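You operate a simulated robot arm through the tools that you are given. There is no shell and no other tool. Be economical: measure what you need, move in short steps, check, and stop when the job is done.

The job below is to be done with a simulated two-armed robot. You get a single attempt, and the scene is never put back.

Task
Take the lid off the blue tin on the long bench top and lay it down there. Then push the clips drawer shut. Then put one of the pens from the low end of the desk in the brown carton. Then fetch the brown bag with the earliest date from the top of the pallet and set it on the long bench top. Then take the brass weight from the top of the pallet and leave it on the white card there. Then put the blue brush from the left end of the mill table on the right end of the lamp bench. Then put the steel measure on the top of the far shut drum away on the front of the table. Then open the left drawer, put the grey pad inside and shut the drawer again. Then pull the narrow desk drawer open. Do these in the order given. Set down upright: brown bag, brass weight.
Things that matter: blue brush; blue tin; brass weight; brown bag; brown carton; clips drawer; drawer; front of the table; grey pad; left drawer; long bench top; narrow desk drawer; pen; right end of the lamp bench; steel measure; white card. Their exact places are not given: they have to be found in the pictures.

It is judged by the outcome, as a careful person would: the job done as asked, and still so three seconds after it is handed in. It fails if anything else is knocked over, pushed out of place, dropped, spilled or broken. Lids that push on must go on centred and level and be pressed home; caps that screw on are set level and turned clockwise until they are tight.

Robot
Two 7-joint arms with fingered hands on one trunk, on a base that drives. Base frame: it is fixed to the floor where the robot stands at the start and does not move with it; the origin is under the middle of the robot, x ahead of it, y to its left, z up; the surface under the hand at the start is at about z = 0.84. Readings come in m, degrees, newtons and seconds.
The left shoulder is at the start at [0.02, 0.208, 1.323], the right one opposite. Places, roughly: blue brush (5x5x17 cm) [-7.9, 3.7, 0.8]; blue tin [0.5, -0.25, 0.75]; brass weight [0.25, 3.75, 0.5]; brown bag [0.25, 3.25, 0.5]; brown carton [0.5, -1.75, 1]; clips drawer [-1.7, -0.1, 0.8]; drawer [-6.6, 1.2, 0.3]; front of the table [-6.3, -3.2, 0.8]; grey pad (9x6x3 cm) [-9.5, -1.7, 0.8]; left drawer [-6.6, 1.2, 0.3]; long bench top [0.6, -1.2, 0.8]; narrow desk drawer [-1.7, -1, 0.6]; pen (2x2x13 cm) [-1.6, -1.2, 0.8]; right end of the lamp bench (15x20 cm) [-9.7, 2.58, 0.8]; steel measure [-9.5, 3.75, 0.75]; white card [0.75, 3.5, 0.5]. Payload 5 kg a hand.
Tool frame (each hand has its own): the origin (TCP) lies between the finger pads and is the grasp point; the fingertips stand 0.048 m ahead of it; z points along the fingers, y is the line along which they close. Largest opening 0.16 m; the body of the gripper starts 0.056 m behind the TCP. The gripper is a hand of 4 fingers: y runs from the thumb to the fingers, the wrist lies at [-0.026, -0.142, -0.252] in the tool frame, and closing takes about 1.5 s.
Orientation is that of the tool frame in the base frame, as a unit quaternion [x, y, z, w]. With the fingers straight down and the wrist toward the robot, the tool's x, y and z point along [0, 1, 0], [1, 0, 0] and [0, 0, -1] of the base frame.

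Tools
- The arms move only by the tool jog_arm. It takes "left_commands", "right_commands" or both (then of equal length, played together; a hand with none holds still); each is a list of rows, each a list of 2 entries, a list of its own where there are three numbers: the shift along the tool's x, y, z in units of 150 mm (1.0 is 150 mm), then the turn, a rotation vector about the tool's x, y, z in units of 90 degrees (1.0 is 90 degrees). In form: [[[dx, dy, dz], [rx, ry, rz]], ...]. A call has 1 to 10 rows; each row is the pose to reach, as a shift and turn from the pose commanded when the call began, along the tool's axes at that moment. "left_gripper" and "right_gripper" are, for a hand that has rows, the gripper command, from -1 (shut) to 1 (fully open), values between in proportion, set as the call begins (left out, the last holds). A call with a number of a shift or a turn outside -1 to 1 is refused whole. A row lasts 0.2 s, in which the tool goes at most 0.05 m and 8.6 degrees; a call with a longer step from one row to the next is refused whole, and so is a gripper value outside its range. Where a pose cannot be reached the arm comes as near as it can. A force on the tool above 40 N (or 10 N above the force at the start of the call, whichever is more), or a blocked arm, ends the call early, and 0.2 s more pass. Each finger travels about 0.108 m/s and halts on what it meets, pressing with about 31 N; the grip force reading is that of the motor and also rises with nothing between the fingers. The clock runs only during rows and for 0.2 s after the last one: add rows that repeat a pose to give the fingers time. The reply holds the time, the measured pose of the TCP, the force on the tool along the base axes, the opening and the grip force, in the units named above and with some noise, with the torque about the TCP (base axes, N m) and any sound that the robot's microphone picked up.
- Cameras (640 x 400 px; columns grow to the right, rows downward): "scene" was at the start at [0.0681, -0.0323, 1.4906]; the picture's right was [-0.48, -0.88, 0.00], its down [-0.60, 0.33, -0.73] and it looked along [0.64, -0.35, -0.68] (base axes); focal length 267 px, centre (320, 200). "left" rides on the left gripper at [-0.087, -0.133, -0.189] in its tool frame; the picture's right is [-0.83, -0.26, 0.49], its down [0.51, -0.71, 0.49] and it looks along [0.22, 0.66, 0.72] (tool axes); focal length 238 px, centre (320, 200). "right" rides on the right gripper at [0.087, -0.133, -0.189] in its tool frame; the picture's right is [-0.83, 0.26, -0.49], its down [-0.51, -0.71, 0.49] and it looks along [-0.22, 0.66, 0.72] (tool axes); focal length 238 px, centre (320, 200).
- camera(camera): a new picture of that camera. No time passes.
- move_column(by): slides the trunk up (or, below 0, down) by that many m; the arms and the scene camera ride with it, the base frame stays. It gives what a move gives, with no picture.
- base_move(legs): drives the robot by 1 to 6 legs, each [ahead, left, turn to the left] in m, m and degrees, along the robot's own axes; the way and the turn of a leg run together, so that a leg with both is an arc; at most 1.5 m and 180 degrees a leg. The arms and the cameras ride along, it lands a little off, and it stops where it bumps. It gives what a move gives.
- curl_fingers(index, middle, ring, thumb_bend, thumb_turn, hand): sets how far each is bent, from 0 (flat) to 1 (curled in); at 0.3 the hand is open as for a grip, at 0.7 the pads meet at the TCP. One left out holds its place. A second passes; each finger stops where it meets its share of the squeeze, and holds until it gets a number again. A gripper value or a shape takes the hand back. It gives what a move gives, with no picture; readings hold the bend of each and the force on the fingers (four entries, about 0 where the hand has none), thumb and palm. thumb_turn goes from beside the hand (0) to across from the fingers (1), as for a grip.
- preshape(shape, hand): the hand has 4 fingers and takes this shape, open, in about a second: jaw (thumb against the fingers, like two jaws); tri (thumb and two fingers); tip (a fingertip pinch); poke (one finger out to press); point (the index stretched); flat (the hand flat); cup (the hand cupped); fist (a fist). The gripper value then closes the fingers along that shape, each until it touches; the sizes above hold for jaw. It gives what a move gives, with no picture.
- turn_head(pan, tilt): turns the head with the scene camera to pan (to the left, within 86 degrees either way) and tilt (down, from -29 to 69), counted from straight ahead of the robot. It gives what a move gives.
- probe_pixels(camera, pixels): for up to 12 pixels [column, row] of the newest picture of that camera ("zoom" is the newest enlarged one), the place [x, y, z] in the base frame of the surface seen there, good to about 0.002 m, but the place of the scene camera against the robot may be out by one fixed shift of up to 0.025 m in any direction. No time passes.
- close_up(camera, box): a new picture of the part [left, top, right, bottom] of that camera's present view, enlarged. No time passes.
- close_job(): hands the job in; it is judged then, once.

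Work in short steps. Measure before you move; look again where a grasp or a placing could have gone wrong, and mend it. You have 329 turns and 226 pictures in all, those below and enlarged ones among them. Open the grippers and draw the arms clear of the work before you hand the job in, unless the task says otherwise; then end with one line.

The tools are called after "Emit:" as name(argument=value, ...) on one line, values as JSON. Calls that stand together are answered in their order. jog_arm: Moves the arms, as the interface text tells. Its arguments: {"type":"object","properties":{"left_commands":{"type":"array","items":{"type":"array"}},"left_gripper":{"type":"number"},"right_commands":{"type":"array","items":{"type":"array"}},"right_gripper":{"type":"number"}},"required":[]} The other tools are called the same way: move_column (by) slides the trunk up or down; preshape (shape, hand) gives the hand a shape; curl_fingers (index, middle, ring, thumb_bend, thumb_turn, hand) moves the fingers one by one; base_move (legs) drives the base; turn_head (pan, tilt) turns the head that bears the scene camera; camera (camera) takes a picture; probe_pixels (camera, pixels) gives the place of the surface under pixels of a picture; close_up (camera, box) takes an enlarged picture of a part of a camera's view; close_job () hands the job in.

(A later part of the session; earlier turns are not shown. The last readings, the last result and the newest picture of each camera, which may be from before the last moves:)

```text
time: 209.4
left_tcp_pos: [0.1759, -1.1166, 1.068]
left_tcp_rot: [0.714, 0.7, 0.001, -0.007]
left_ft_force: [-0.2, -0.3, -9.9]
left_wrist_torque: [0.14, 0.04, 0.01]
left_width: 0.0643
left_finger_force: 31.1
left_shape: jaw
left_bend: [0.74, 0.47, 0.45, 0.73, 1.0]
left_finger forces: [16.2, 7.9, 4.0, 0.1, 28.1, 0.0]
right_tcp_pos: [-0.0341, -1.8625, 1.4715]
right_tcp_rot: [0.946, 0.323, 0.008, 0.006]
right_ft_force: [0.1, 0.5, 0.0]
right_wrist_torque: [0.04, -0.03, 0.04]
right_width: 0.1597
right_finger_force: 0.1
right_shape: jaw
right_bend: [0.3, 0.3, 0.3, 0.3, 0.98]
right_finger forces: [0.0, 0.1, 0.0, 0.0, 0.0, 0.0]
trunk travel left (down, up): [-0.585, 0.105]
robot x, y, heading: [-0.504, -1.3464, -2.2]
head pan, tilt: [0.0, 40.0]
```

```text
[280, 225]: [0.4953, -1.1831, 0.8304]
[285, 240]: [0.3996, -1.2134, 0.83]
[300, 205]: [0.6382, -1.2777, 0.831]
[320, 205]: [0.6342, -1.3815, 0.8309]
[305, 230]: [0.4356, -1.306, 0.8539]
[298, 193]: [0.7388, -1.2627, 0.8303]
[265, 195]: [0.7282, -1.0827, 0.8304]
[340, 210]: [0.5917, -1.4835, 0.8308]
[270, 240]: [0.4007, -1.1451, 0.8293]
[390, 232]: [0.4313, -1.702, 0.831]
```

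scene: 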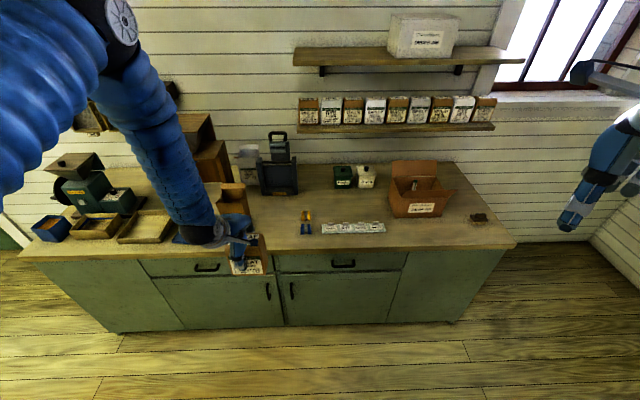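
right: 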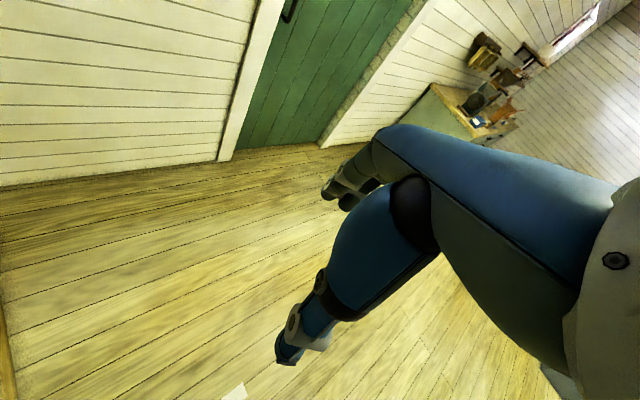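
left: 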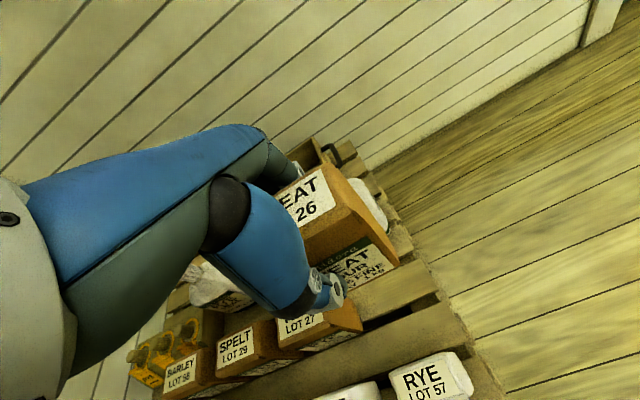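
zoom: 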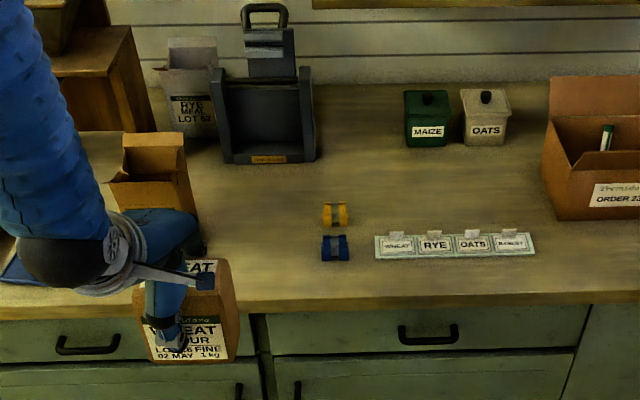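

Wide free area at about (0.60,-1.40). I raise a bit, drive so the bag is over it, then lower.

Emit:
move_column(by=0.08)

Emit:
base_move(legs=[[0, -0.28, 2.2], [0.42, 0, 0]])

Emit:
camera(camera="left")

Emit:
camera(camera="scene")

```text
time: 210.6
left_tcp_pos: [0.1743, -1.1165, 1.1469]
left_tcp_rot: [0.714, 0.701, 0.0, -0.006]
left_ft_force: [0.9, -0.5, -10.3]
left_wrist_torque: [0.06, 0.05, -0.02]
left_width: 0.0645
left_finger_force: 31.0
left_shape: jaw
left_bend: [0.74, 0.47, 0.45, 0.73, 1.0]
left_finger forces: [16.2, 7.9, 4.0, 0.0, 28.0, 0.0]
right_tcp_pos: [-0.0349, -1.8628, 1.5507]
right_tcp_rot: [0.947, 0.322, 0.007, 0.007]
right_ft_force: [0.0, -1.0, -0.3]
right_wrist_torque: [0.0, -0.02, 0.01]
right_width: 0.1596
right_finger_force: 0.0
right_shape: jaw
right_bend: [0.3, 0.3, 0.3, 0.3, 0.98]
right_finger forces: [0.1, 0.1, 0.1, 0.0, 0.0, 0.0]
trunk travel left (down, up): [-0.665, 0.025]
robot x, y, heading: [-0.5003, -1.3461, -2.0]
head pan, tilt: [0.0, 40.0]
```

```text
time: 214.7
left_tcp_pos: [0.5743, -1.3647, 1.1498]
left_tcp_rot: [0.7, 0.714, 0.0, -0.006]
left_ft_force: [-0.4, -0.4, -9.7]
left_wrist_torque: [0.12, 0.03, 0.01]
left_width: 0.0643
left_finger_force: 31.2
left_shape: jaw
left_bend: [0.74, 0.47, 0.45, 0.73, 1.0]
left_finger forces: [16.2, 7.8, 3.9, 0.0, 28.1, 0.1]
right_tcp_pos: [0.3948, -2.1174, 1.5516]
right_tcp_rot: [0.94, 0.34, 0.008, 0.006]
right_ft_force: [-0.7, 0.4, -0.8]
right_wrist_torque: [0.0, -0.05, 0.01]
right_width: 0.1598
right_finger_force: 0.1
right_shape: jaw
right_bend: [0.3, 0.3, 0.3, 0.3, 0.98]
right_finger forces: [0.1, 0.0, 0.0, 0.0, 0.1, 0.0]
trunk travel left (down, up): [-0.665, 0.025]
robot x, y, heading: [-0.0851, -1.6176, 0.0]
head pan, tilt: [0.0, 40.0]
```

```text
132 pictures are left
```

left: 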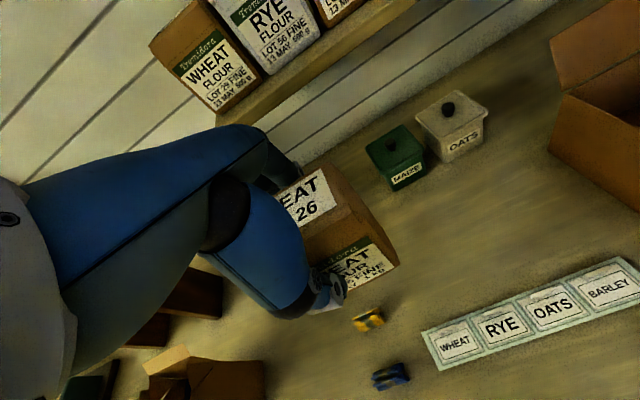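

```text
131 pictures are left
```

scene: 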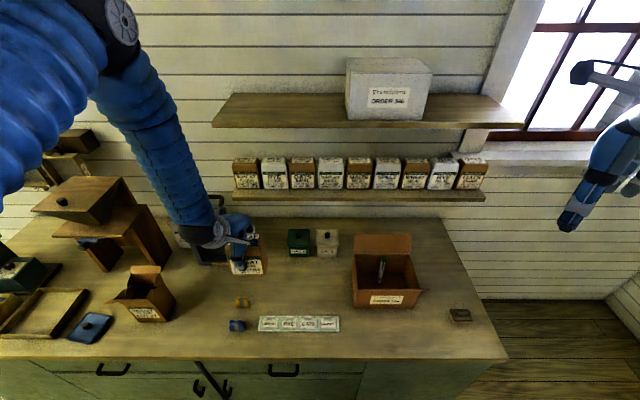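

Emit:
probe_pixels(camera="left", pixels=[[368, 318], [390, 376], [405, 187], [370, 160], [300, 330], [450, 345], [400, 262], [330, 285]])

```text
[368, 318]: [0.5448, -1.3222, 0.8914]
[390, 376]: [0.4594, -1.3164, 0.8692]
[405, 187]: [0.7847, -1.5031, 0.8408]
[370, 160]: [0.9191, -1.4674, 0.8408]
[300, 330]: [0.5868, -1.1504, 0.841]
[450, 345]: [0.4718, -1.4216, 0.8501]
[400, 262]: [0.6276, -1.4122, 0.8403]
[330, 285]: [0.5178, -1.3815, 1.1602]
```

The yellow clip stands at (0.545,-1.32), too close; I aim the bag for (0.63,-1.42) and lower in two stages.

Emit:
jog_arm(left_commands=[[[-0.15, 0.15, 0], [0, 0, 0]], [[-0.3, 0.3, 0], [0, 0, 0]], [[-0.37, 0.37, 0.2], [0, 0, 0]], [[-0.37, 0.37, 0.5], [0, 0, 0]], [[-0.37, 0.37, 0.8], [0, 0, 0]], [[-0.37, 0.37, 0.8], [0, 0, 0]]])

Emit:
camera(camera="left")

```text
time: 216.1
left_tcp_pos: [0.6343, -1.4174, 1.0257]
left_tcp_rot: [0.7, 0.714, 0.0, -0.007]
left_ft_force: [-1.9, -0.2, -10.9]
left_wrist_torque: [0.03, -0.09, 0.01]
left_width: 0.0642
left_finger_force: 31.0
left_shape: jaw
left_bend: [0.74, 0.47, 0.45, 0.73, 1.0]
left_finger forces: [15.9, 7.9, 4.1, 0.0, 28.4, 0.1]
right_tcp_pos: [0.3969, -2.119, 1.5513]
right_tcp_rot: [0.94, 0.341, 0.007, 0.007]
right_ft_force: [0.0, -0.4, 0.4]
right_wrist_torque: [0.02, -0.05, 0.0]
right_width: 0.1598
right_finger_force: 0.1
right_shape: jaw
right_bend: [0.3, 0.3, 0.3, 0.3, 0.98]
right_finger forces: [0.0, 0.1, 0.0, 0.1, 0.0, 0.1]
trunk travel left (down, up): [-0.665, 0.025]
robot x, y, heading: [-0.0894, -1.6202, 0.2]
head pan, tilt: [0.0, 40.0]
```

```text
130 pictures are left
```

left: 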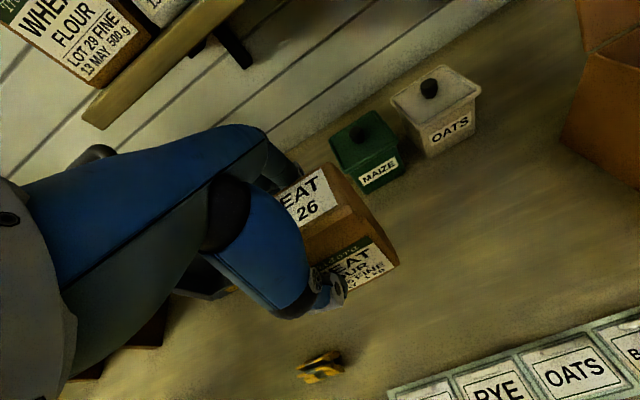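

Clear all round. I lower to contact.

Emit:
jog_arm(left_commands=[[[0, 0, 0.25], [0, 0, 0]], [[0, 0, 0.45], [0, 0, 0]], [[0, 0, 0.55], [0, 0, 0]], [[0, 0, 0.59], [0, 0, 0]], [[0, 0, 0.62], [0, 0, 0]], [[0, 0, 0.64], [0, 0, 0]]])

Emit:
close_up(camera="scene", box=[180, 180, 360, 340])

```text
time: 217.3
left_tcp_pos: [0.6354, -1.4175, 0.9419]
left_tcp_rot: [0.699, 0.715, 0.005, -0.001]
left_ft_force: [-16.2, 0.3, 34.0]
left_wrist_torque: [-0.03, 1.25, 0.08]
left_width: 0.0665
left_finger_force: 30.8
left_shape: jaw
left_bend: [0.74, 0.48, 0.46, 0.73, 1.0]
left_finger forces: [14.4, 6.1, 3.7, 0.0, 39.9, 0.0]
right_tcp_pos: [0.3918, -2.119, 1.553]
right_tcp_rot: [0.94, 0.341, 0.009, 0.006]
right_ft_force: [0.4, -0.4, -1.1]
right_wrist_torque: [-0.02, 0.05, 0.01]
right_width: 0.1596
right_finger_force: 0.0
right_shape: jaw
right_bend: [0.3, 0.3, 0.3, 0.3, 0.98]
right_finger forces: [0.1, 0.0, 0.0, 0.0, 0.1, 0.0]
trunk travel left (down, up): [-0.665, 0.025]
robot x, y, heading: [-0.0893, -1.6211, 0.3]
head pan, tilt: [0.0, 40.0]
stopped in row 6 (left hand): the force on the tool passed its limit at 43 N (the readings are from after the stop); the commanded pose is now the measured one
```

```text
2.50 times, centred on (270, 260) of scene
```

zoom: 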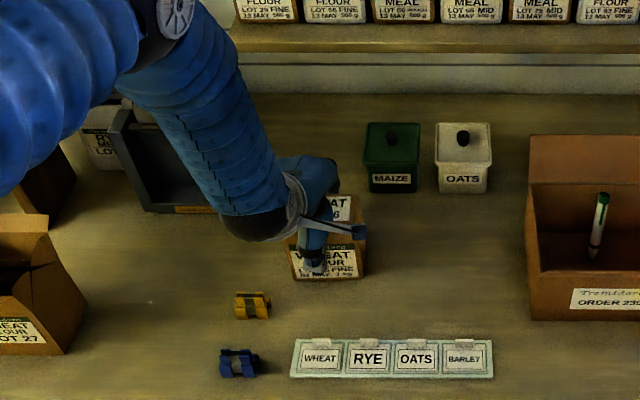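

Contact. I ease up 2 mm, open and raise.

Emit:
jog_arm(left_commands=[[[0, 0, -0.013], [0, 0, 0]], [[0, 0, -0.013], [0, 0, 0]], [[0, 0, -0.013], [0, 0, 0]], [[0, 0, -0.013], [0, 0, 0]], [[0, 0, -0.013], [0, 0, 0]]], left_gripper=0.4)

Emit:
jog_arm(left_commands=[[[0, 0, -0.2], [0, 0, 0]], [[0, 0, -0.5], [0, 0, 0]], [[0, 0, -0.8], [0, 0, 0]], [[0, 0, -1], [0, 0, 0]]])

Emit:
close_up(camera="scene", box=[180, 180, 360, 340])

```text
time: 218.5
left_tcp_pos: [0.6351, -1.4172, 0.9399]
left_tcp_rot: [0.699, 0.715, 0.005, -0.002]
left_ft_force: [-0.7, 0.3, 0.2]
left_wrist_torque: [0.03, -0.02, 0.02]
left_width: 0.1114
left_finger_force: 0.0
left_shape: jaw
left_bend: [0.27, 0.37, 0.35, 0.59, 0.99]
left_finger forces: [0.0, 0.0, 0.0, 0.0, 0.0, 0.0]
right_tcp_pos: [0.3972, -2.1194, 1.5512]
right_tcp_rot: [0.94, 0.341, 0.007, 0.006]
right_ft_force: [1.1, -0.8, 0.1]
right_wrist_torque: [-0.01, 0.0, -0.02]
right_width: 0.16
right_finger_force: 0.1
right_shape: jaw
right_bend: [0.3, 0.3, 0.3, 0.3, 0.98]
right_finger forces: [0.0, 0.0, 0.0, 0.0, 0.0, 0.0]
trunk travel left (down, up): [-0.665, 0.025]
robot x, y, heading: [-0.0869, -1.6224, 0.2]
head pan, tilt: [0.0, 40.0]
```

```text
time: 219.5
left_tcp_pos: [0.6341, -1.4188, 1.09]
left_tcp_rot: [0.699, 0.715, 0.003, -0.003]
left_ft_force: [-1.8, -0.7, 0.3]
left_wrist_torque: [0.0, -0.13, 0.05]
left_width: 0.1116
left_finger_force: 0.0
left_shape: jaw
left_bend: [0.27, 0.37, 0.35, 0.59, 0.99]
left_finger forces: [0.0, 0.0, 0.0, 0.0, 0.0, 0.0]
right_tcp_pos: [0.395, -2.1191, 1.5525]
right_tcp_rot: [0.94, 0.34, 0.007, 0.006]
right_ft_force: [0.0, 0.3, 1.2]
right_wrist_torque: [0.04, -0.02, -0.01]
right_width: 0.1598
right_finger_force: 0.0
right_shape: jaw
right_bend: [0.3, 0.3, 0.3, 0.3, 0.98]
right_finger forces: [0.0, 0.0, 0.0, 0.0, 0.1, 0.0]
trunk travel left (down, up): [-0.665, 0.025]
robot x, y, heading: [-0.0881, -1.6205, 0.5]
head pan, tilt: [0.0, 40.0]
```

```text
2.50 times, centred on (270, 260) of scene
```

zoom: 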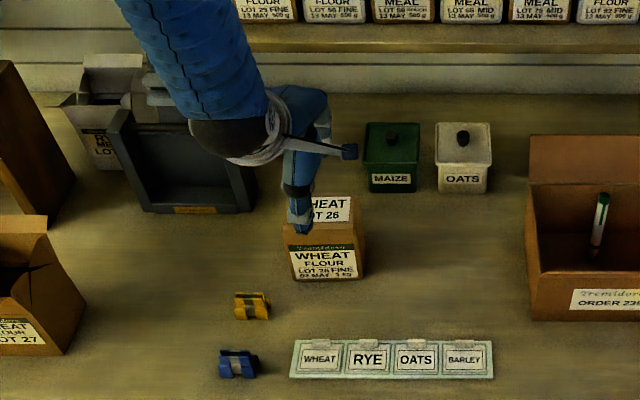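

The bag stands upright. Next the brass weight: I raise the hand, back off and drive back to the pallet.

Emit:
jog_arm(left_commands=[[[0, 0, -0.3], [0, 0, 0]], [[0, 0, -0.6], [0, 0, 0]], [[0, -0.25, -0.7], [0, 0, 0]], [[0, -0.5, -0.7], [0, 0, 0]]])

Emit:
base_move(legs=[[-0.4, 0, -0.4], [0, 1.4, 0], [0, 1.4, 0], [0, 1.4, 0], [0, 0.45, 0]])

Emit:
turn_head(pan=20, tilt=50)

Emit:
camera(camera="scene")

```text
time: 220.5
left_tcp_pos: [0.5612, -1.4206, 1.1969]
left_tcp_rot: [0.699, 0.715, 0.005, -0.001]
left_ft_force: [-0.2, 0.0, 1.1]
left_wrist_torque: [-0.01, 0.02, -0.01]
left_width: 0.1119
left_finger_force: 0.1
left_shape: jaw
left_bend: [0.27, 0.37, 0.35, 0.59, 0.99]
left_finger forces: [0.0, 0.0, 0.1, 0.0, 0.1, 0.1]
right_tcp_pos: [0.3946, -2.1177, 1.5521]
right_tcp_rot: [0.94, 0.342, 0.009, 0.005]
right_ft_force: [0.6, 0.0, 0.0]
right_wrist_torque: [0.0, -0.09, 0.02]
right_width: 0.1598
right_finger_force: 0.2
right_shape: jaw
right_bend: [0.3, 0.3, 0.3, 0.3, 0.98]
right_finger forces: [0.1, 0.1, 0.0, 0.0, 0.1, 0.1]
trunk travel left (down, up): [-0.665, 0.025]
robot x, y, heading: [-0.0875, -1.6209, 0.1]
head pan, tilt: [0.0, 40.0]
```

```text
time: 245.1
left_tcp_pos: [0.0924, 3.2151, 1.1961]
left_tcp_rot: [0.699, 0.715, 0.005, -0.003]
left_ft_force: [0.2, -2.1, -0.5]
left_wrist_torque: [0.06, 0.02, 0.0]
left_width: 0.1119
left_finger_force: 0.2
left_shape: jaw
left_bend: [0.27, 0.37, 0.35, 0.59, 0.99]
left_finger forces: [0.0, 0.0, 0.0, 0.0, 0.1, 0.0]
right_tcp_pos: [-0.0715, 2.5161, 1.5502]
right_tcp_rot: [0.94, 0.341, 0.009, 0.005]
right_ft_force: [-0.1, -1.1, 0.0]
right_wrist_torque: [0.05, 0.0, -0.01]
right_width: 0.1598
right_finger_force: 0.0
right_shape: jaw
right_bend: [0.3, 0.3, 0.3, 0.3, 0.98]
right_finger forces: [0.0, 0.1, 0.0, 0.0, 0.0, 0.0]
trunk travel left (down, up): [-0.665, 0.025]
robot x, y, heading: [-0.5562, 3.0114, 0.3]
head pan, tilt: [0.0, 40.0]
```

```text
time: 245.9
left_tcp_pos: [0.093, 3.2171, 1.1954]
left_tcp_rot: [0.699, 0.715, 0.004, -0.001]
left_ft_force: [0.0, -0.3, -0.2]
left_wrist_torque: [-0.01, -0.02, -0.02]
left_width: 0.1117
left_finger_force: 0.1
left_shape: jaw
left_bend: [0.27, 0.37, 0.35, 0.59, 0.99]
left_finger forces: [0.1, 0.1, 0.0, 0.1, 0.1, 0.0]
right_tcp_pos: [-0.0726, 2.5176, 1.5516]
right_tcp_rot: [0.94, 0.341, 0.008, 0.006]
right_ft_force: [-0.2, 0.7, 0.6]
right_wrist_torque: [-0.06, 0.02, 0.0]
right_width: 0.1598
right_finger_force: 0.0
right_shape: jaw
right_bend: [0.3, 0.3, 0.3, 0.3, 0.98]
right_finger forces: [0.1, 0.0, 0.0, 0.0, 0.0, 0.0]
trunk travel left (down, up): [-0.665, 0.025]
robot x, y, heading: [-0.5587, 3.013, 0.6]
head pan, tilt: [20.0, 50.0]
```

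```text
127 pictures are left
```

scene: 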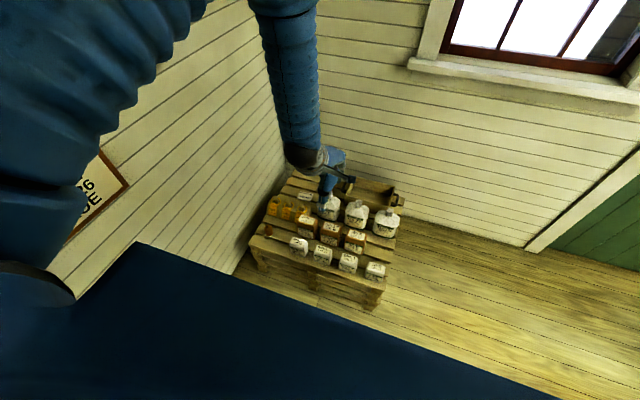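

Emit:
close_up(camera="scene", box=[240, 165, 370, 265])

Emit:
camera(camera="left")

```text
4.00 times, centred on (305, 215) of scene
```

zoom: 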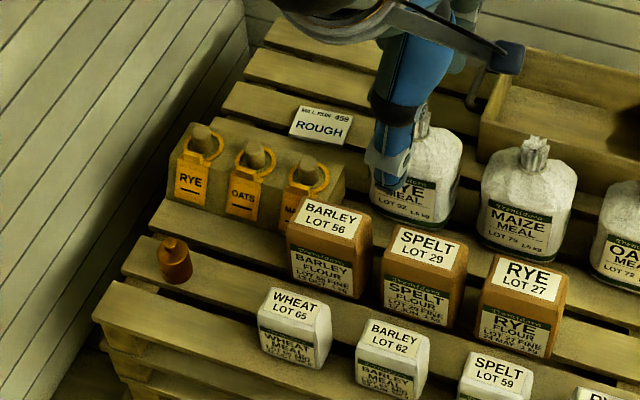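

```text
125 pictures are left
```

left: 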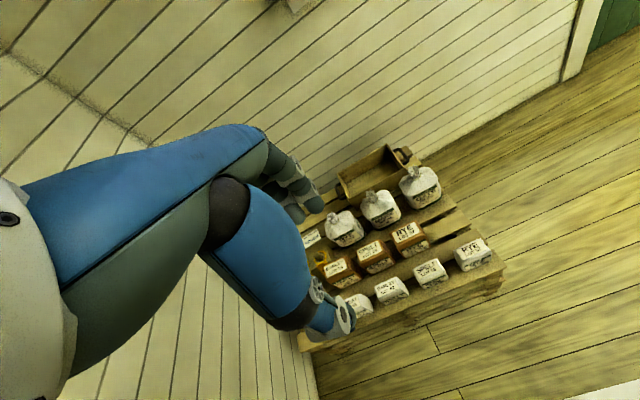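

Emit:
probe_pixels(camera="zoom", pixels=[[173, 243], [174, 262], [160, 265], [190, 265], [174, 282], [321, 126], [300, 108], [352, 116], [343, 142], [290, 132], [212, 150], [310, 180]])

```text
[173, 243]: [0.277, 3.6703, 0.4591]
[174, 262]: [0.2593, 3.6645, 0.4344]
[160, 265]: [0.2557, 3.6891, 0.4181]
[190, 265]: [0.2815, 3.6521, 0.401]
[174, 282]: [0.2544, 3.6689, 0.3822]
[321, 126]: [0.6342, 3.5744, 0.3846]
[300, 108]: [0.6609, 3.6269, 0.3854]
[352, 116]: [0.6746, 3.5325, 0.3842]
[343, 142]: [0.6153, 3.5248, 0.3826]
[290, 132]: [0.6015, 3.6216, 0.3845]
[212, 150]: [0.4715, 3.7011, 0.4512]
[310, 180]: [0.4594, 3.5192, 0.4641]
```

Weight axis ≈ (0.295,3.662), top 0.468; card centre ≈ (0.655,3.57) at z 0.394. I drive closer, then move the hand over the weight.

Emit:
base_move(legs=[[0.335, 0.235, -0.6]])

Emit:
jog_arm(left_commands=[[[0.25, -0.2, 0], [0, 0, 0]], [[0.5, -0.4, 0], [0, 0, 0]], [[0.7, -0.6, 0], [0, 0, 0]], [[0.85, -0.8, 0], [0, 0, 0]], [[1, -0.88, 0], [0, 0, 0]], [[1, -0.88, 0], [0, 0, 0]]], left_gripper=0.4)

```text
time: 248.4
left_tcp_pos: [0.4293, 3.4429, 1.1958]
left_tcp_rot: [0.701, 0.713, 0.004, -0.001]
left_ft_force: [-0.2, 0.3, -0.6]
left_wrist_torque: [-0.02, -0.03, 0.0]
left_width: 0.1116
left_finger_force: 0.2
left_shape: jaw
left_bend: [0.27, 0.37, 0.35, 0.59, 0.99]
left_finger forces: [0.0, 0.0, 0.1, 0.1, 0.0, 0.0]
right_tcp_pos: [0.2605, 2.7453, 1.5517]
right_tcp_rot: [0.941, 0.338, 0.009, 0.007]
right_ft_force: [0.1, -0.4, -0.5]
right_wrist_torque: [0.02, -0.02, 0.0]
right_width: 0.16
right_finger_force: 0.0
right_shape: jaw
right_bend: [0.3, 0.3, 0.3, 0.3, 0.98]
right_finger forces: [0.0, 0.0, 0.0, 0.0, 0.0, 0.1]
trunk travel left (down, up): [-0.665, 0.025]
robot x, y, heading: [-0.222, 3.243, -0.2]
head pan, tilt: [20.0, 50.0]
```

```text
time: 249.8
left_tcp_pos: [0.2971, 3.5922, 1.1973]
left_tcp_rot: [0.701, 0.713, 0.004, -0.003]
left_ft_force: [0.5, -0.2, -1.4]
left_wrist_torque: [0.04, 0.05, -0.02]
left_width: 0.1118
left_finger_force: 0.0
left_shape: jaw
left_bend: [0.27, 0.37, 0.35, 0.59, 0.99]
left_finger forces: [0.0, 0.0, 0.1, 0.1, 0.0, 0.0]
right_tcp_pos: [0.2619, 2.7449, 1.55]
right_tcp_rot: [0.941, 0.338, 0.008, 0.006]
right_ft_force: [0.0, -1.4, -0.5]
right_wrist_torque: [0.04, 0.06, 0.01]
right_width: 0.1598
right_finger_force: 0.2
right_shape: jaw
right_bend: [0.3, 0.3, 0.3, 0.3, 0.98]
right_finger forces: [0.1, 0.1, 0.0, 0.0, 0.0, 0.0]
trunk travel left (down, up): [-0.665, 0.025]
robot x, y, heading: [-0.217, 3.2476, -0.1]
head pan, tilt: [20.0, 50.0]
```

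I add the last 0.07 m leftward, lower the trunk 0.5 m, and look with the hand camera.

Emit:
jog_arm(left_commands=[[[0.25, 0, 0], [0, 0, 0]], [[0.46, 0, 0], [0, 0, 0]], [[0.46, 0, 0], [0, 0, 0]]])

Emit:
move_column(by=-0.5)

Emit:
camera(camera="left")

Emit:
camera(camera="scene")

```text
time: 250.6
left_tcp_pos: [0.2974, 3.659, 1.1979]
left_tcp_rot: [0.702, 0.712, 0.005, -0.002]
left_ft_force: [-0.3, -1.3, -0.7]
left_wrist_torque: [0.11, 0.01, 0.03]
left_width: 0.1117
left_finger_force: 0.0
left_shape: jaw
left_bend: [0.27, 0.37, 0.35, 0.59, 0.99]
left_finger forces: [0.0, 0.1, 0.0, 0.0, 0.0, 0.0]
right_tcp_pos: [0.2614, 2.7437, 1.5512]
right_tcp_rot: [0.941, 0.339, 0.008, 0.005]
right_ft_force: [-0.3, -0.9, -0.3]
right_wrist_torque: [0.1, 0.01, 0.06]
right_width: 0.1597
right_finger_force: 0.1
right_shape: jaw
right_bend: [0.3, 0.3, 0.3, 0.3, 0.98]
right_finger forces: [0.1, 0.0, 0.1, 0.1, 0.0, 0.0]
trunk travel left (down, up): [-0.665, 0.025]
robot x, y, heading: [-0.2191, 3.2472, -0.1]
head pan, tilt: [20.0, 50.0]
```

```text
refused: -0.5 is not a number from -0.4 to 0.4
```

```text
124 pictures are left
```

left: 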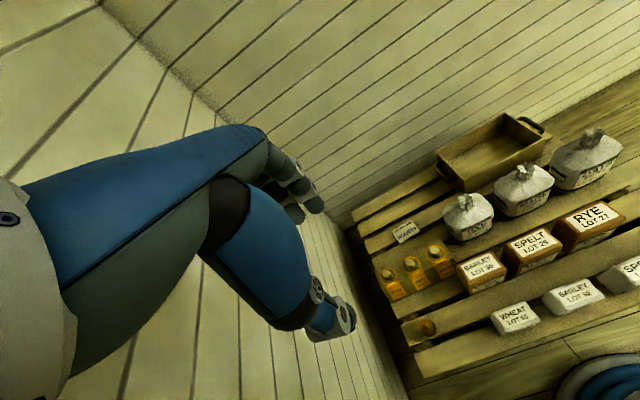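

```text
123 pictures are left
```

scene: 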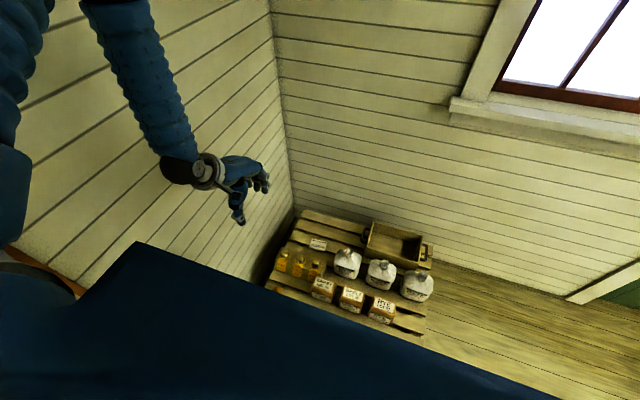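

Emit:
probe_pixels(camera="left", pixels=[[425, 327], [418, 325], [405, 231], [440, 255], [400, 340], [360, 300], [330, 330]])

Emit:
move_column(by=-0.38)

Emit:
camera(camera="left")

```text
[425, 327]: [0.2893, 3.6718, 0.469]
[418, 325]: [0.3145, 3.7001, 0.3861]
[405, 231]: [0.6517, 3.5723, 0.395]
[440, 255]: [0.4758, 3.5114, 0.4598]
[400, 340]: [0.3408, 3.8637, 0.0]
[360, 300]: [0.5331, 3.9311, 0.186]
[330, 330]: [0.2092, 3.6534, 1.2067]
```

```text
time: 254.3
left_tcp_pos: [0.2968, 3.6599, 0.8169]
left_tcp_rot: [0.702, 0.713, 0.005, -0.001]
left_ft_force: [0.9, 0.0, 1.0]
left_wrist_torque: [-0.01, 0.0, 0.01]
left_width: 0.1118
left_finger_force: 0.1
left_shape: jaw
left_bend: [0.27, 0.37, 0.35, 0.59, 0.99]
left_finger forces: [0.0, 0.1, 0.0, 0.0, 0.0, 0.0]
right_tcp_pos: [0.2611, 2.7458, 1.172]
right_tcp_rot: [0.941, 0.338, 0.009, 0.006]
right_ft_force: [-0.3, -0.2, 0.1]
right_wrist_torque: [-0.02, -0.01, 0.0]
right_width: 0.1598
right_finger_force: 0.0
right_shape: jaw
right_bend: [0.3, 0.3, 0.3, 0.3, 0.98]
right_finger forces: [0.1, 0.1, 0.0, 0.0, 0.0, 0.0]
trunk travel left (down, up): [-0.285, 0.405]
robot x, y, heading: [-0.2226, 3.2465, -0.0]
head pan, tilt: [20.0, 50.0]
```

```text
122 pictures are left
```

left: 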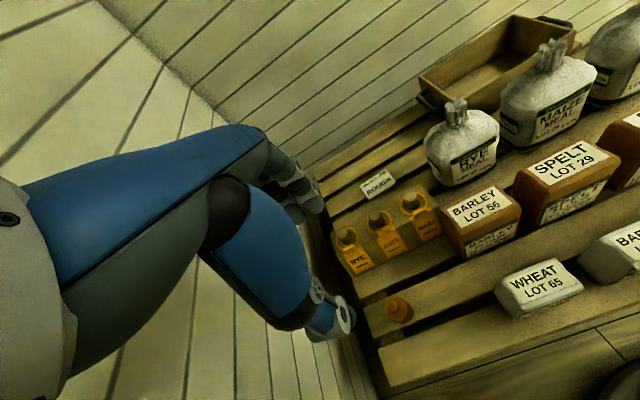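

Emit:
close_up(camera="left", box=[340, 230, 460, 360])

Emit:
probe_pixels(camera="left", pixels=[[395, 301], [386, 303], [412, 315], [402, 322], [398, 311], [405, 305], [352, 282], [380, 296]])

```text
3.08 times, centred on (400, 295) of left
```

zoom: 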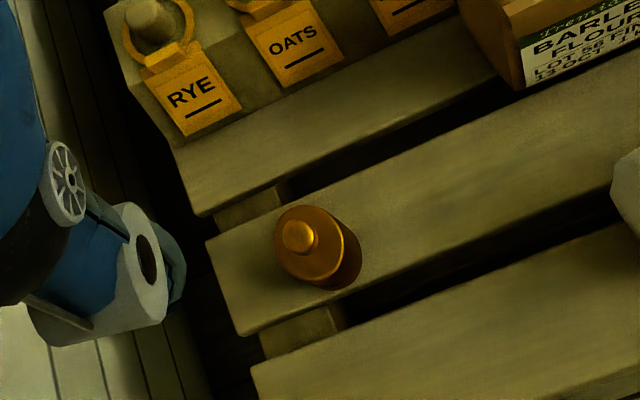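

```text
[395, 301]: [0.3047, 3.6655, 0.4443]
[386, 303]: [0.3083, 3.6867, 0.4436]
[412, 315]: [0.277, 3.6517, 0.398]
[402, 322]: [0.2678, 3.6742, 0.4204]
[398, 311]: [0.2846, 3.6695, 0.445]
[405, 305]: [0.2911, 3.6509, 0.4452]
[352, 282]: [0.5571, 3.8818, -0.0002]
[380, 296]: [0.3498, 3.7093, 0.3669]
```

The weight's axis is (0.290,3.671), body top 0.4445. I align and lower via the trunk, then check.

Emit:
jog_arm(left_commands=[[[0.075, -0.05, 0], [0, 0, 0]], [[0.075, -0.05, 0.15], [0, 0, 0]], [[0.075, -0.05, 0.15], [0, 0, 0]]])

Emit:
move_column(by=-0.25)

Emit:
camera(camera="left")

Emit:
turn_head(pan=35, tilt=50)

Emit:
camera(camera="scene")

```text
time: 255.1
left_tcp_pos: [0.2867, 3.6701, 0.7954]
left_tcp_rot: [0.702, 0.712, 0.004, -0.002]
left_ft_force: [0.6, -0.2, 1.9]
left_wrist_torque: [0.0, -0.08, 0.03]
left_width: 0.112
left_finger_force: 0.1
left_shape: jaw
left_bend: [0.27, 0.37, 0.35, 0.59, 0.99]
left_finger forces: [0.0, 0.0, 0.1, 0.0, 0.0, 0.1]
right_tcp_pos: [0.2603, 2.7464, 1.1722]
right_tcp_rot: [0.941, 0.338, 0.009, 0.007]
right_ft_force: [-1.0, -0.5, 1.0]
right_wrist_torque: [0.02, -0.07, 0.02]
right_width: 0.1596
right_finger_force: 0.0
right_shape: jaw
right_bend: [0.3, 0.3, 0.3, 0.3, 0.98]
right_finger forces: [0.0, 0.0, 0.0, 0.0, 0.0, 0.0]
trunk travel left (down, up): [-0.285, 0.405]
robot x, y, heading: [-0.2197, 3.2437, -0.2]
head pan, tilt: [20.0, 50.0]
```

```text
time: 257.7
left_tcp_pos: [0.2877, 3.6701, 0.5451]
left_tcp_rot: [0.701, 0.713, 0.005, -0.002]
left_ft_force: [-0.8, -0.5, 0.5]
left_wrist_torque: [0.02, -0.01, -0.02]
left_width: 0.1118
left_finger_force: 0.2
left_shape: jaw
left_bend: [0.27, 0.37, 0.35, 0.59, 0.99]
left_finger forces: [0.0, 0.1, 0.0, 0.0, 0.0, 0.0]
right_tcp_pos: [0.2612, 2.7462, 0.9216]
right_tcp_rot: [0.941, 0.338, 0.009, 0.006]
right_ft_force: [-0.3, 0.3, 0.8]
right_wrist_torque: [0.0, 0.03, 0.02]
right_width: 0.1596
right_finger_force: 0.2
right_shape: jaw
right_bend: [0.3, 0.3, 0.3, 0.3, 0.98]
right_finger forces: [0.0, 0.1, 0.0, 0.0, 0.0, 0.1]
trunk travel left (down, up): [-0.035, 0.655]
robot x, y, heading: [-0.2197, 3.2461, 0.2]
head pan, tilt: [20.0, 50.0]
```

```text
120 pictures are left
```

left: 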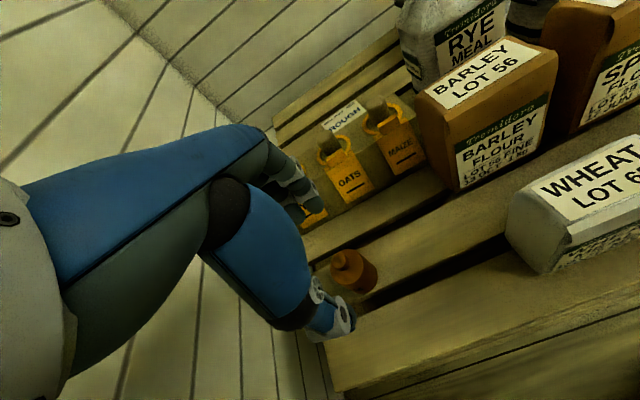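

```text
time: 258.4
left_tcp_pos: [0.2885, 3.6716, 0.5455]
left_tcp_rot: [0.702, 0.712, 0.004, -0.002]
left_ft_force: [0.2, -0.4, 0.4]
left_wrist_torque: [0.01, 0.0, -0.04]
left_width: 0.1118
left_finger_force: 0.1
left_shape: jaw
left_bend: [0.27, 0.37, 0.35, 0.59, 0.99]
left_finger forces: [0.1, 0.0, 0.1, 0.1, 0.0, 0.0]
right_tcp_pos: [0.2611, 2.7466, 0.9219]
right_tcp_rot: [0.941, 0.339, 0.008, 0.006]
right_ft_force: [0.5, 0.6, -0.2]
right_wrist_torque: [0.03, -0.05, -0.01]
right_width: 0.1598
right_finger_force: 0.1
right_shape: jaw
right_bend: [0.3, 0.3, 0.3, 0.3, 0.98]
right_finger forces: [0.0, 0.0, 0.1, 0.0, 0.0, 0.1]
trunk travel left (down, up): [-0.035, 0.655]
robot x, y, heading: [-0.22, 3.2457, -0.2]
head pan, tilt: [35.0, 50.0]
```

```text
119 pictures are left
```

scene: 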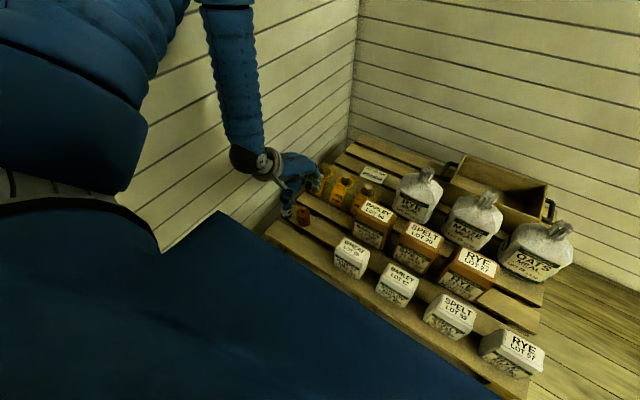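

I check clearance between the fingers and the tagged block.

Emit:
probe_pixels(camera="left", pixels=[[310, 195], [315, 205], [312, 217], [340, 195], [325, 215], [348, 262], [340, 335], [352, 275], [335, 260]])

Emit:
close_up(camera="scene", box=[240, 130, 400, 260])

```text
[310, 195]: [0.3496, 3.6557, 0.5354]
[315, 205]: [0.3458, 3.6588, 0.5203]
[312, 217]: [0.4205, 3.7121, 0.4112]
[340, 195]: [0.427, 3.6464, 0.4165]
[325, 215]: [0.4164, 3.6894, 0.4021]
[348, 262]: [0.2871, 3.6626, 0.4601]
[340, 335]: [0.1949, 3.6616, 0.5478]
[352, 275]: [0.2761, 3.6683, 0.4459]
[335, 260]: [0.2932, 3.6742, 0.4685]
```

```text
3.08 times, centred on (320, 195) of scene
```

zoom: 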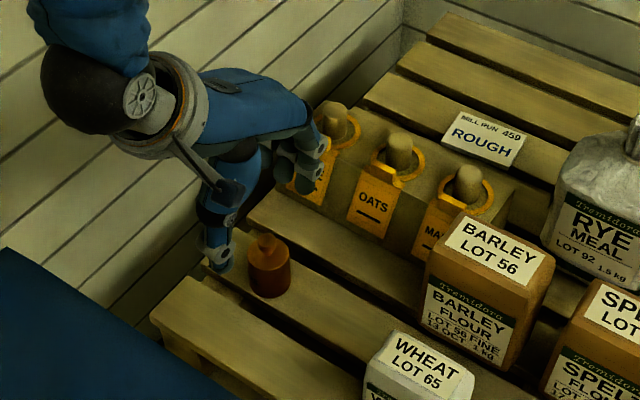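

Clear (block front 0.42, fingers ≤0.37). I lower 0.092 m and close.

Emit:
jog_arm(left_commands=[[[0, 0, 0.25], [0, 0, 0]], [[0, 0, 0.5], [0, 0, 0]], [[0, 0.01, 0.61], [0, 0, 0]], [[0, 0.01, 0.61], [0, 0, 0]]])

Emit:
jog_arm(left_commands=[[[0, 0, 0], [0, 0, 0]], [[0, 0, 0], [0, 0, 0]], [[0, 0, 0], [0, 0, 0]], [[0, 0, 0], [0, 0, 0]], [[0, 0, 0], [0, 0, 0]]], left_gripper=-1)

Emit:
close_up(camera="scene", box=[240, 130, 400, 260])

```text
time: 259.4
left_tcp_pos: [0.2887, 3.6718, 0.454]
left_tcp_rot: [0.701, 0.713, 0.003, -0.002]
left_ft_force: [1.1, 0.0, -0.1]
left_wrist_torque: [-0.01, -0.03, -0.01]
left_width: 0.1119
left_finger_force: 0.1
left_shape: jaw
left_bend: [0.27, 0.37, 0.35, 0.59, 0.99]
left_finger forces: [0.0, 0.1, 0.1, 0.0, 0.1, 0.0]
right_tcp_pos: [0.2602, 2.7457, 0.9225]
right_tcp_rot: [0.941, 0.338, 0.008, 0.007]
right_ft_force: [0.1, -0.5, -0.2]
right_wrist_torque: [-0.01, 0.0, -0.02]
right_width: 0.16
right_finger_force: 0.1
right_shape: jaw
right_bend: [0.3, 0.3, 0.3, 0.3, 0.98]
right_finger forces: [0.0, 0.0, 0.1, 0.0, 0.0, 0.0]
trunk travel left (down, up): [-0.035, 0.655]
robot x, y, heading: [-0.2173, 3.2442, -0.2]
head pan, tilt: [35.0, 50.0]
```

```text
time: 260.6
left_tcp_pos: [0.2889, 3.6729, 0.454]
left_tcp_rot: [0.701, 0.713, 0.003, -0.003]
left_ft_force: [-2.6, 0.2, -0.5]
left_wrist_torque: [0.0, 0.06, 0.0]
left_width: 0.0402
left_finger_force: 30.7
left_shape: jaw
left_bend: [0.74, 0.57, 0.57, 0.74, 1.0]
left_finger forces: [16.2, 6.6, 0.1, 0.1, 26.9, 0.0]
right_tcp_pos: [0.2609, 2.7467, 0.9219]
right_tcp_rot: [0.941, 0.339, 0.008, 0.007]
right_ft_force: [0.3, -1.3, -0.6]
right_wrist_torque: [0.01, 0.02, -0.04]
right_width: 0.16
right_finger_force: 0.1
right_shape: jaw
right_bend: [0.3, 0.3, 0.3, 0.3, 0.98]
right_finger forces: [0.0, 0.0, 0.0, 0.0, 0.1, 0.0]
trunk travel left (down, up): [-0.035, 0.655]
robot x, y, heading: [-0.2175, 3.2405, 0.0]
head pan, tilt: [35.0, 50.0]
```

```text
3.08 times, centred on (320, 195) of scene
```

zoom: 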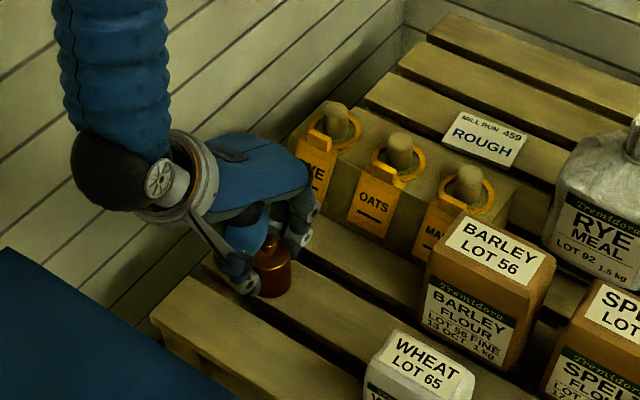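

Gripped (0.040). I lift with the trunk and check.

Emit:
move_column(by=0.28)

Emit:
camera(camera="left")

Emit:
camera(camera="scene")

```text
time: 263.5
left_tcp_pos: [0.2893, 3.6718, 0.7335]
left_tcp_rot: [0.702, 0.713, 0.004, -0.002]
left_ft_force: [-0.1, 0.2, -9.6]
left_wrist_torque: [0.01, 0.06, -0.01]
left_width: 0.0402
left_finger_force: 30.8
left_shape: jaw
left_bend: [0.74, 0.57, 0.57, 0.74, 1.0]
left_finger forces: [17.4, 6.9, 0.1, 0.1, 25.3, 0.1]
right_tcp_pos: [0.2621, 2.7462, 1.2008]
right_tcp_rot: [0.941, 0.338, 0.007, 0.006]
right_ft_force: [0.1, -0.3, -0.1]
right_wrist_torque: [0.0, 0.03, 0.02]
right_width: 0.1599
right_finger_force: 0.1
right_shape: jaw
right_bend: [0.3, 0.3, 0.3, 0.3, 0.98]
right_finger forces: [0.1, 0.1, 0.1, 0.1, 0.0, 0.0]
trunk travel left (down, up): [-0.315, 0.375]
robot x, y, heading: [-0.2196, 3.2467, 0.1]
head pan, tilt: [35.0, 50.0]
```

```text
116 pictures are left
```

left: 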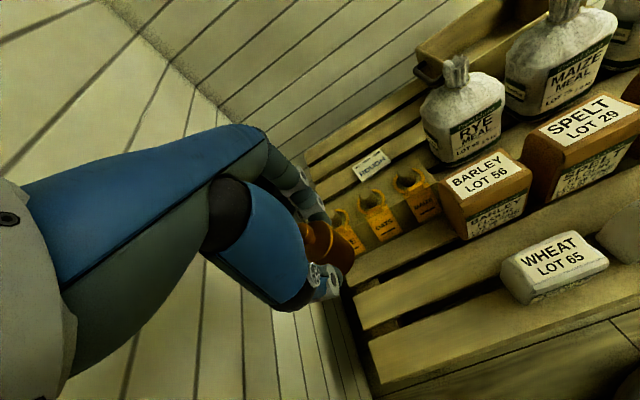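

```text
115 pictures are left
```

scene: 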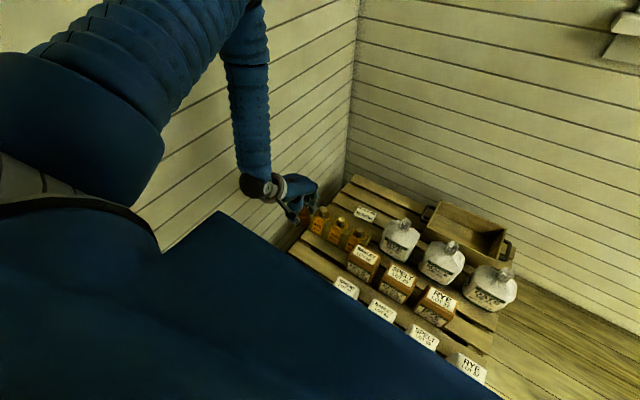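

The weight is up (≈1 kg). I probe the card with the left camera.

Emit:
probe_pixels(camera="left", pixels=[[370, 166], [353, 170], [380, 152], [388, 160], [362, 180], [430, 110], [455, 65], [345, 215]])

Emit:
close_up(camera="left", box=[300, 120, 420, 290])

```text
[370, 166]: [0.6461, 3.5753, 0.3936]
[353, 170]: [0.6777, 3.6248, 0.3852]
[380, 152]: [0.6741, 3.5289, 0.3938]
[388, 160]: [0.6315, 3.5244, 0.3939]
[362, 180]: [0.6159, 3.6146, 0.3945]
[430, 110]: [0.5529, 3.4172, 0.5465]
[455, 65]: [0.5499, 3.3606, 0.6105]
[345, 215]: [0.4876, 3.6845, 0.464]
```

```text
2.35 times, centred on (360, 205) of left
```

zoom: 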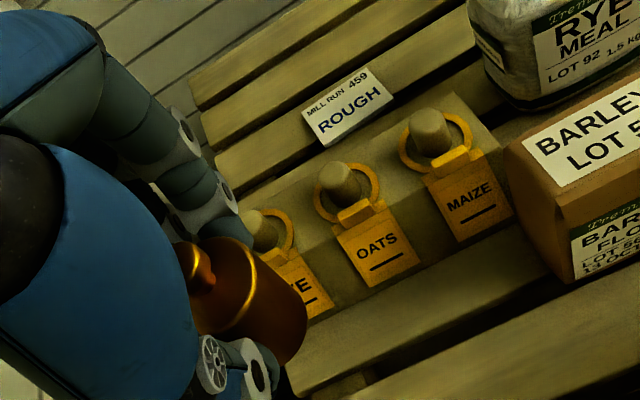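

I measure the tagged block's back edge and pin tops, and the RYE sack, to be sure the thumb side clears.

Emit:
probe_pixels(camera="zoom", pixels=[[450, 95], [475, 105], [425, 115], [340, 172], [400, 125], [320, 165], [290, 190], [480, 60], [500, 20], [300, 175]])

Emit:
close_up(camera="scene", box=[280, 160, 440, 290])

```text
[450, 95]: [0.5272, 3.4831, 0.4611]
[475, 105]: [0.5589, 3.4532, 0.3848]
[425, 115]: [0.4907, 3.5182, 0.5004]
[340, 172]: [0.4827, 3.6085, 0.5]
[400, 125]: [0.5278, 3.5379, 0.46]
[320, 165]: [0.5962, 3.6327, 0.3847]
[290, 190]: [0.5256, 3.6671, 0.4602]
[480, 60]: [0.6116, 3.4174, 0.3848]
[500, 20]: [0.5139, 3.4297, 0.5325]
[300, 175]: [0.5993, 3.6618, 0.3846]
```

```text
3.08 times, centred on (360, 225) of scene
```

zoom: 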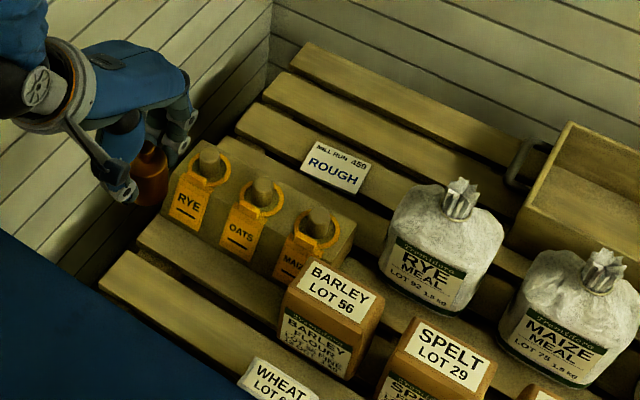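

Block back edge x≈0.535, pins to z 0.50 — clear for a TCP at (0.665,3.578). I carry the weight over at height.

Emit:
jog_arm(left_commands=[[[-0.1, 0.3, 0], [0, 0, 0]], [[-0.2, 0.6, 0], [0, 0, 0]], [[-0.3, 0.85, 0], [0, 0, 0]], [[-0.35, 1, 0], [0, 0, 0]], [[-0.35, 1, 0], [0, 0, 0]]])

Emit:
jog_arm(left_commands=[[[-0.1, 0.3, 0], [0, 0, 0]], [[-0.2, 0.6, 0], [0, 0, 0]], [[-0.25, 0.85, 0], [0, 0, 0]], [[-0.28, 1, 0], [0, 0, 0]], [[-0.28, 1, 0], [0, 0, 0]]])

Emit:
jog_arm(left_commands=[[[0, 0.25, 0], [0, 0, 0]], [[0, 0.5, 0], [0, 0, 0]], [[0, 0.5, 0], [0, 0, 0]]])

Emit:
camera(camera="left")

```text
time: 264.7
left_tcp_pos: [0.4416, 3.6204, 0.7351]
left_tcp_rot: [0.703, 0.712, 0.003, -0.003]
left_ft_force: [0.5, 0.5, -9.8]
left_wrist_torque: [0.0, 0.03, 0.01]
left_width: 0.0398
left_finger_force: 30.6
left_shape: jaw
left_bend: [0.74, 0.57, 0.58, 0.74, 1.0]
left_finger forces: [17.6, 7.5, 0.0, 0.1, 25.8, 0.0]
right_tcp_pos: [0.2606, 2.7456, 1.2011]
right_tcp_rot: [0.941, 0.338, 0.008, 0.006]
right_ft_force: [0.0, 0.2, 0.7]
right_wrist_torque: [-0.03, 0.0, -0.01]
right_width: 0.16
right_finger_force: 0.0
right_shape: jaw
right_bend: [0.3, 0.3, 0.3, 0.3, 0.98]
right_finger forces: [0.0, 0.1, 0.0, 0.1, 0.0, 0.1]
trunk travel left (down, up): [-0.315, 0.375]
robot x, y, heading: [-0.2212, 3.2469, -0.0]
head pan, tilt: [35.0, 50.0]
```

```text
time: 265.9
left_tcp_pos: [0.5927, 3.5813, 0.7349]
left_tcp_rot: [0.702, 0.713, 0.003, -0.003]
left_ft_force: [-0.9, -0.4, -10.1]
left_wrist_torque: [-0.01, 0.02, 0.0]
left_width: 0.04
left_finger_force: 30.9
left_shape: jaw
left_bend: [0.74, 0.57, 0.58, 0.74, 1.0]
left_finger forces: [17.8, 7.6, 0.0, 0.0, 25.6, 0.1]
right_tcp_pos: [0.2612, 2.7466, 1.2022]
right_tcp_rot: [0.941, 0.338, 0.007, 0.007]
right_ft_force: [-1.2, 0.5, 0.0]
right_wrist_torque: [-0.01, 0.01, 0.0]
right_width: 0.1596
right_finger_force: 0.0
right_shape: jaw
right_bend: [0.3, 0.3, 0.3, 0.3, 0.98]
right_finger forces: [0.1, 0.1, 0.0, 0.0, 0.1, 0.0]
trunk travel left (down, up): [-0.315, 0.375]
robot x, y, heading: [-0.2186, 3.2427, 0.0]
head pan, tilt: [35.0, 50.0]
```

```text
time: 266.7
left_tcp_pos: [0.6634, 3.5834, 0.7337]
left_tcp_rot: [0.701, 0.713, 0.003, -0.002]
left_ft_force: [0.0, -0.3, -9.3]
left_wrist_torque: [0.02, 0.04, 0.01]
left_width: 0.0394
left_finger_force: 31.1
left_shape: jaw
left_bend: [0.74, 0.57, 0.58, 0.74, 1.0]
left_finger forces: [18.0, 7.9, 0.0, 0.0, 26.0, 0.1]
right_tcp_pos: [0.2625, 2.7457, 1.2019]
right_tcp_rot: [0.941, 0.338, 0.008, 0.006]
right_ft_force: [0.0, 0.4, 0.2]
right_wrist_torque: [0.02, -0.02, -0.02]
right_width: 0.1597
right_finger_force: 0.1
right_shape: jaw
right_bend: [0.3, 0.3, 0.3, 0.3, 0.98]
right_finger forces: [0.0, 0.0, 0.1, 0.0, 0.1, 0.0]
trunk travel left (down, up): [-0.315, 0.375]
robot x, y, heading: [-0.2198, 3.2452, -0.2]
head pan, tilt: [35.0, 50.0]
```

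```text
112 pictures are left
```

left: 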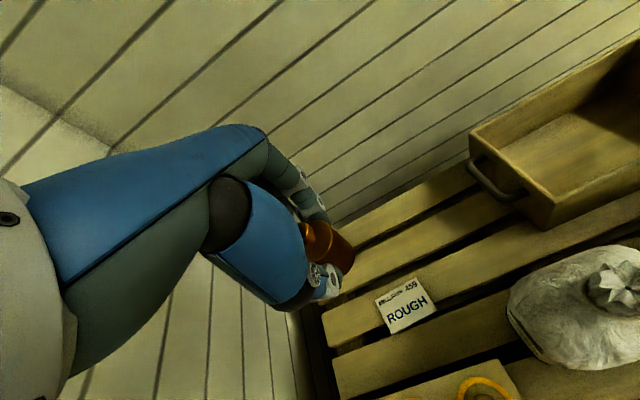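

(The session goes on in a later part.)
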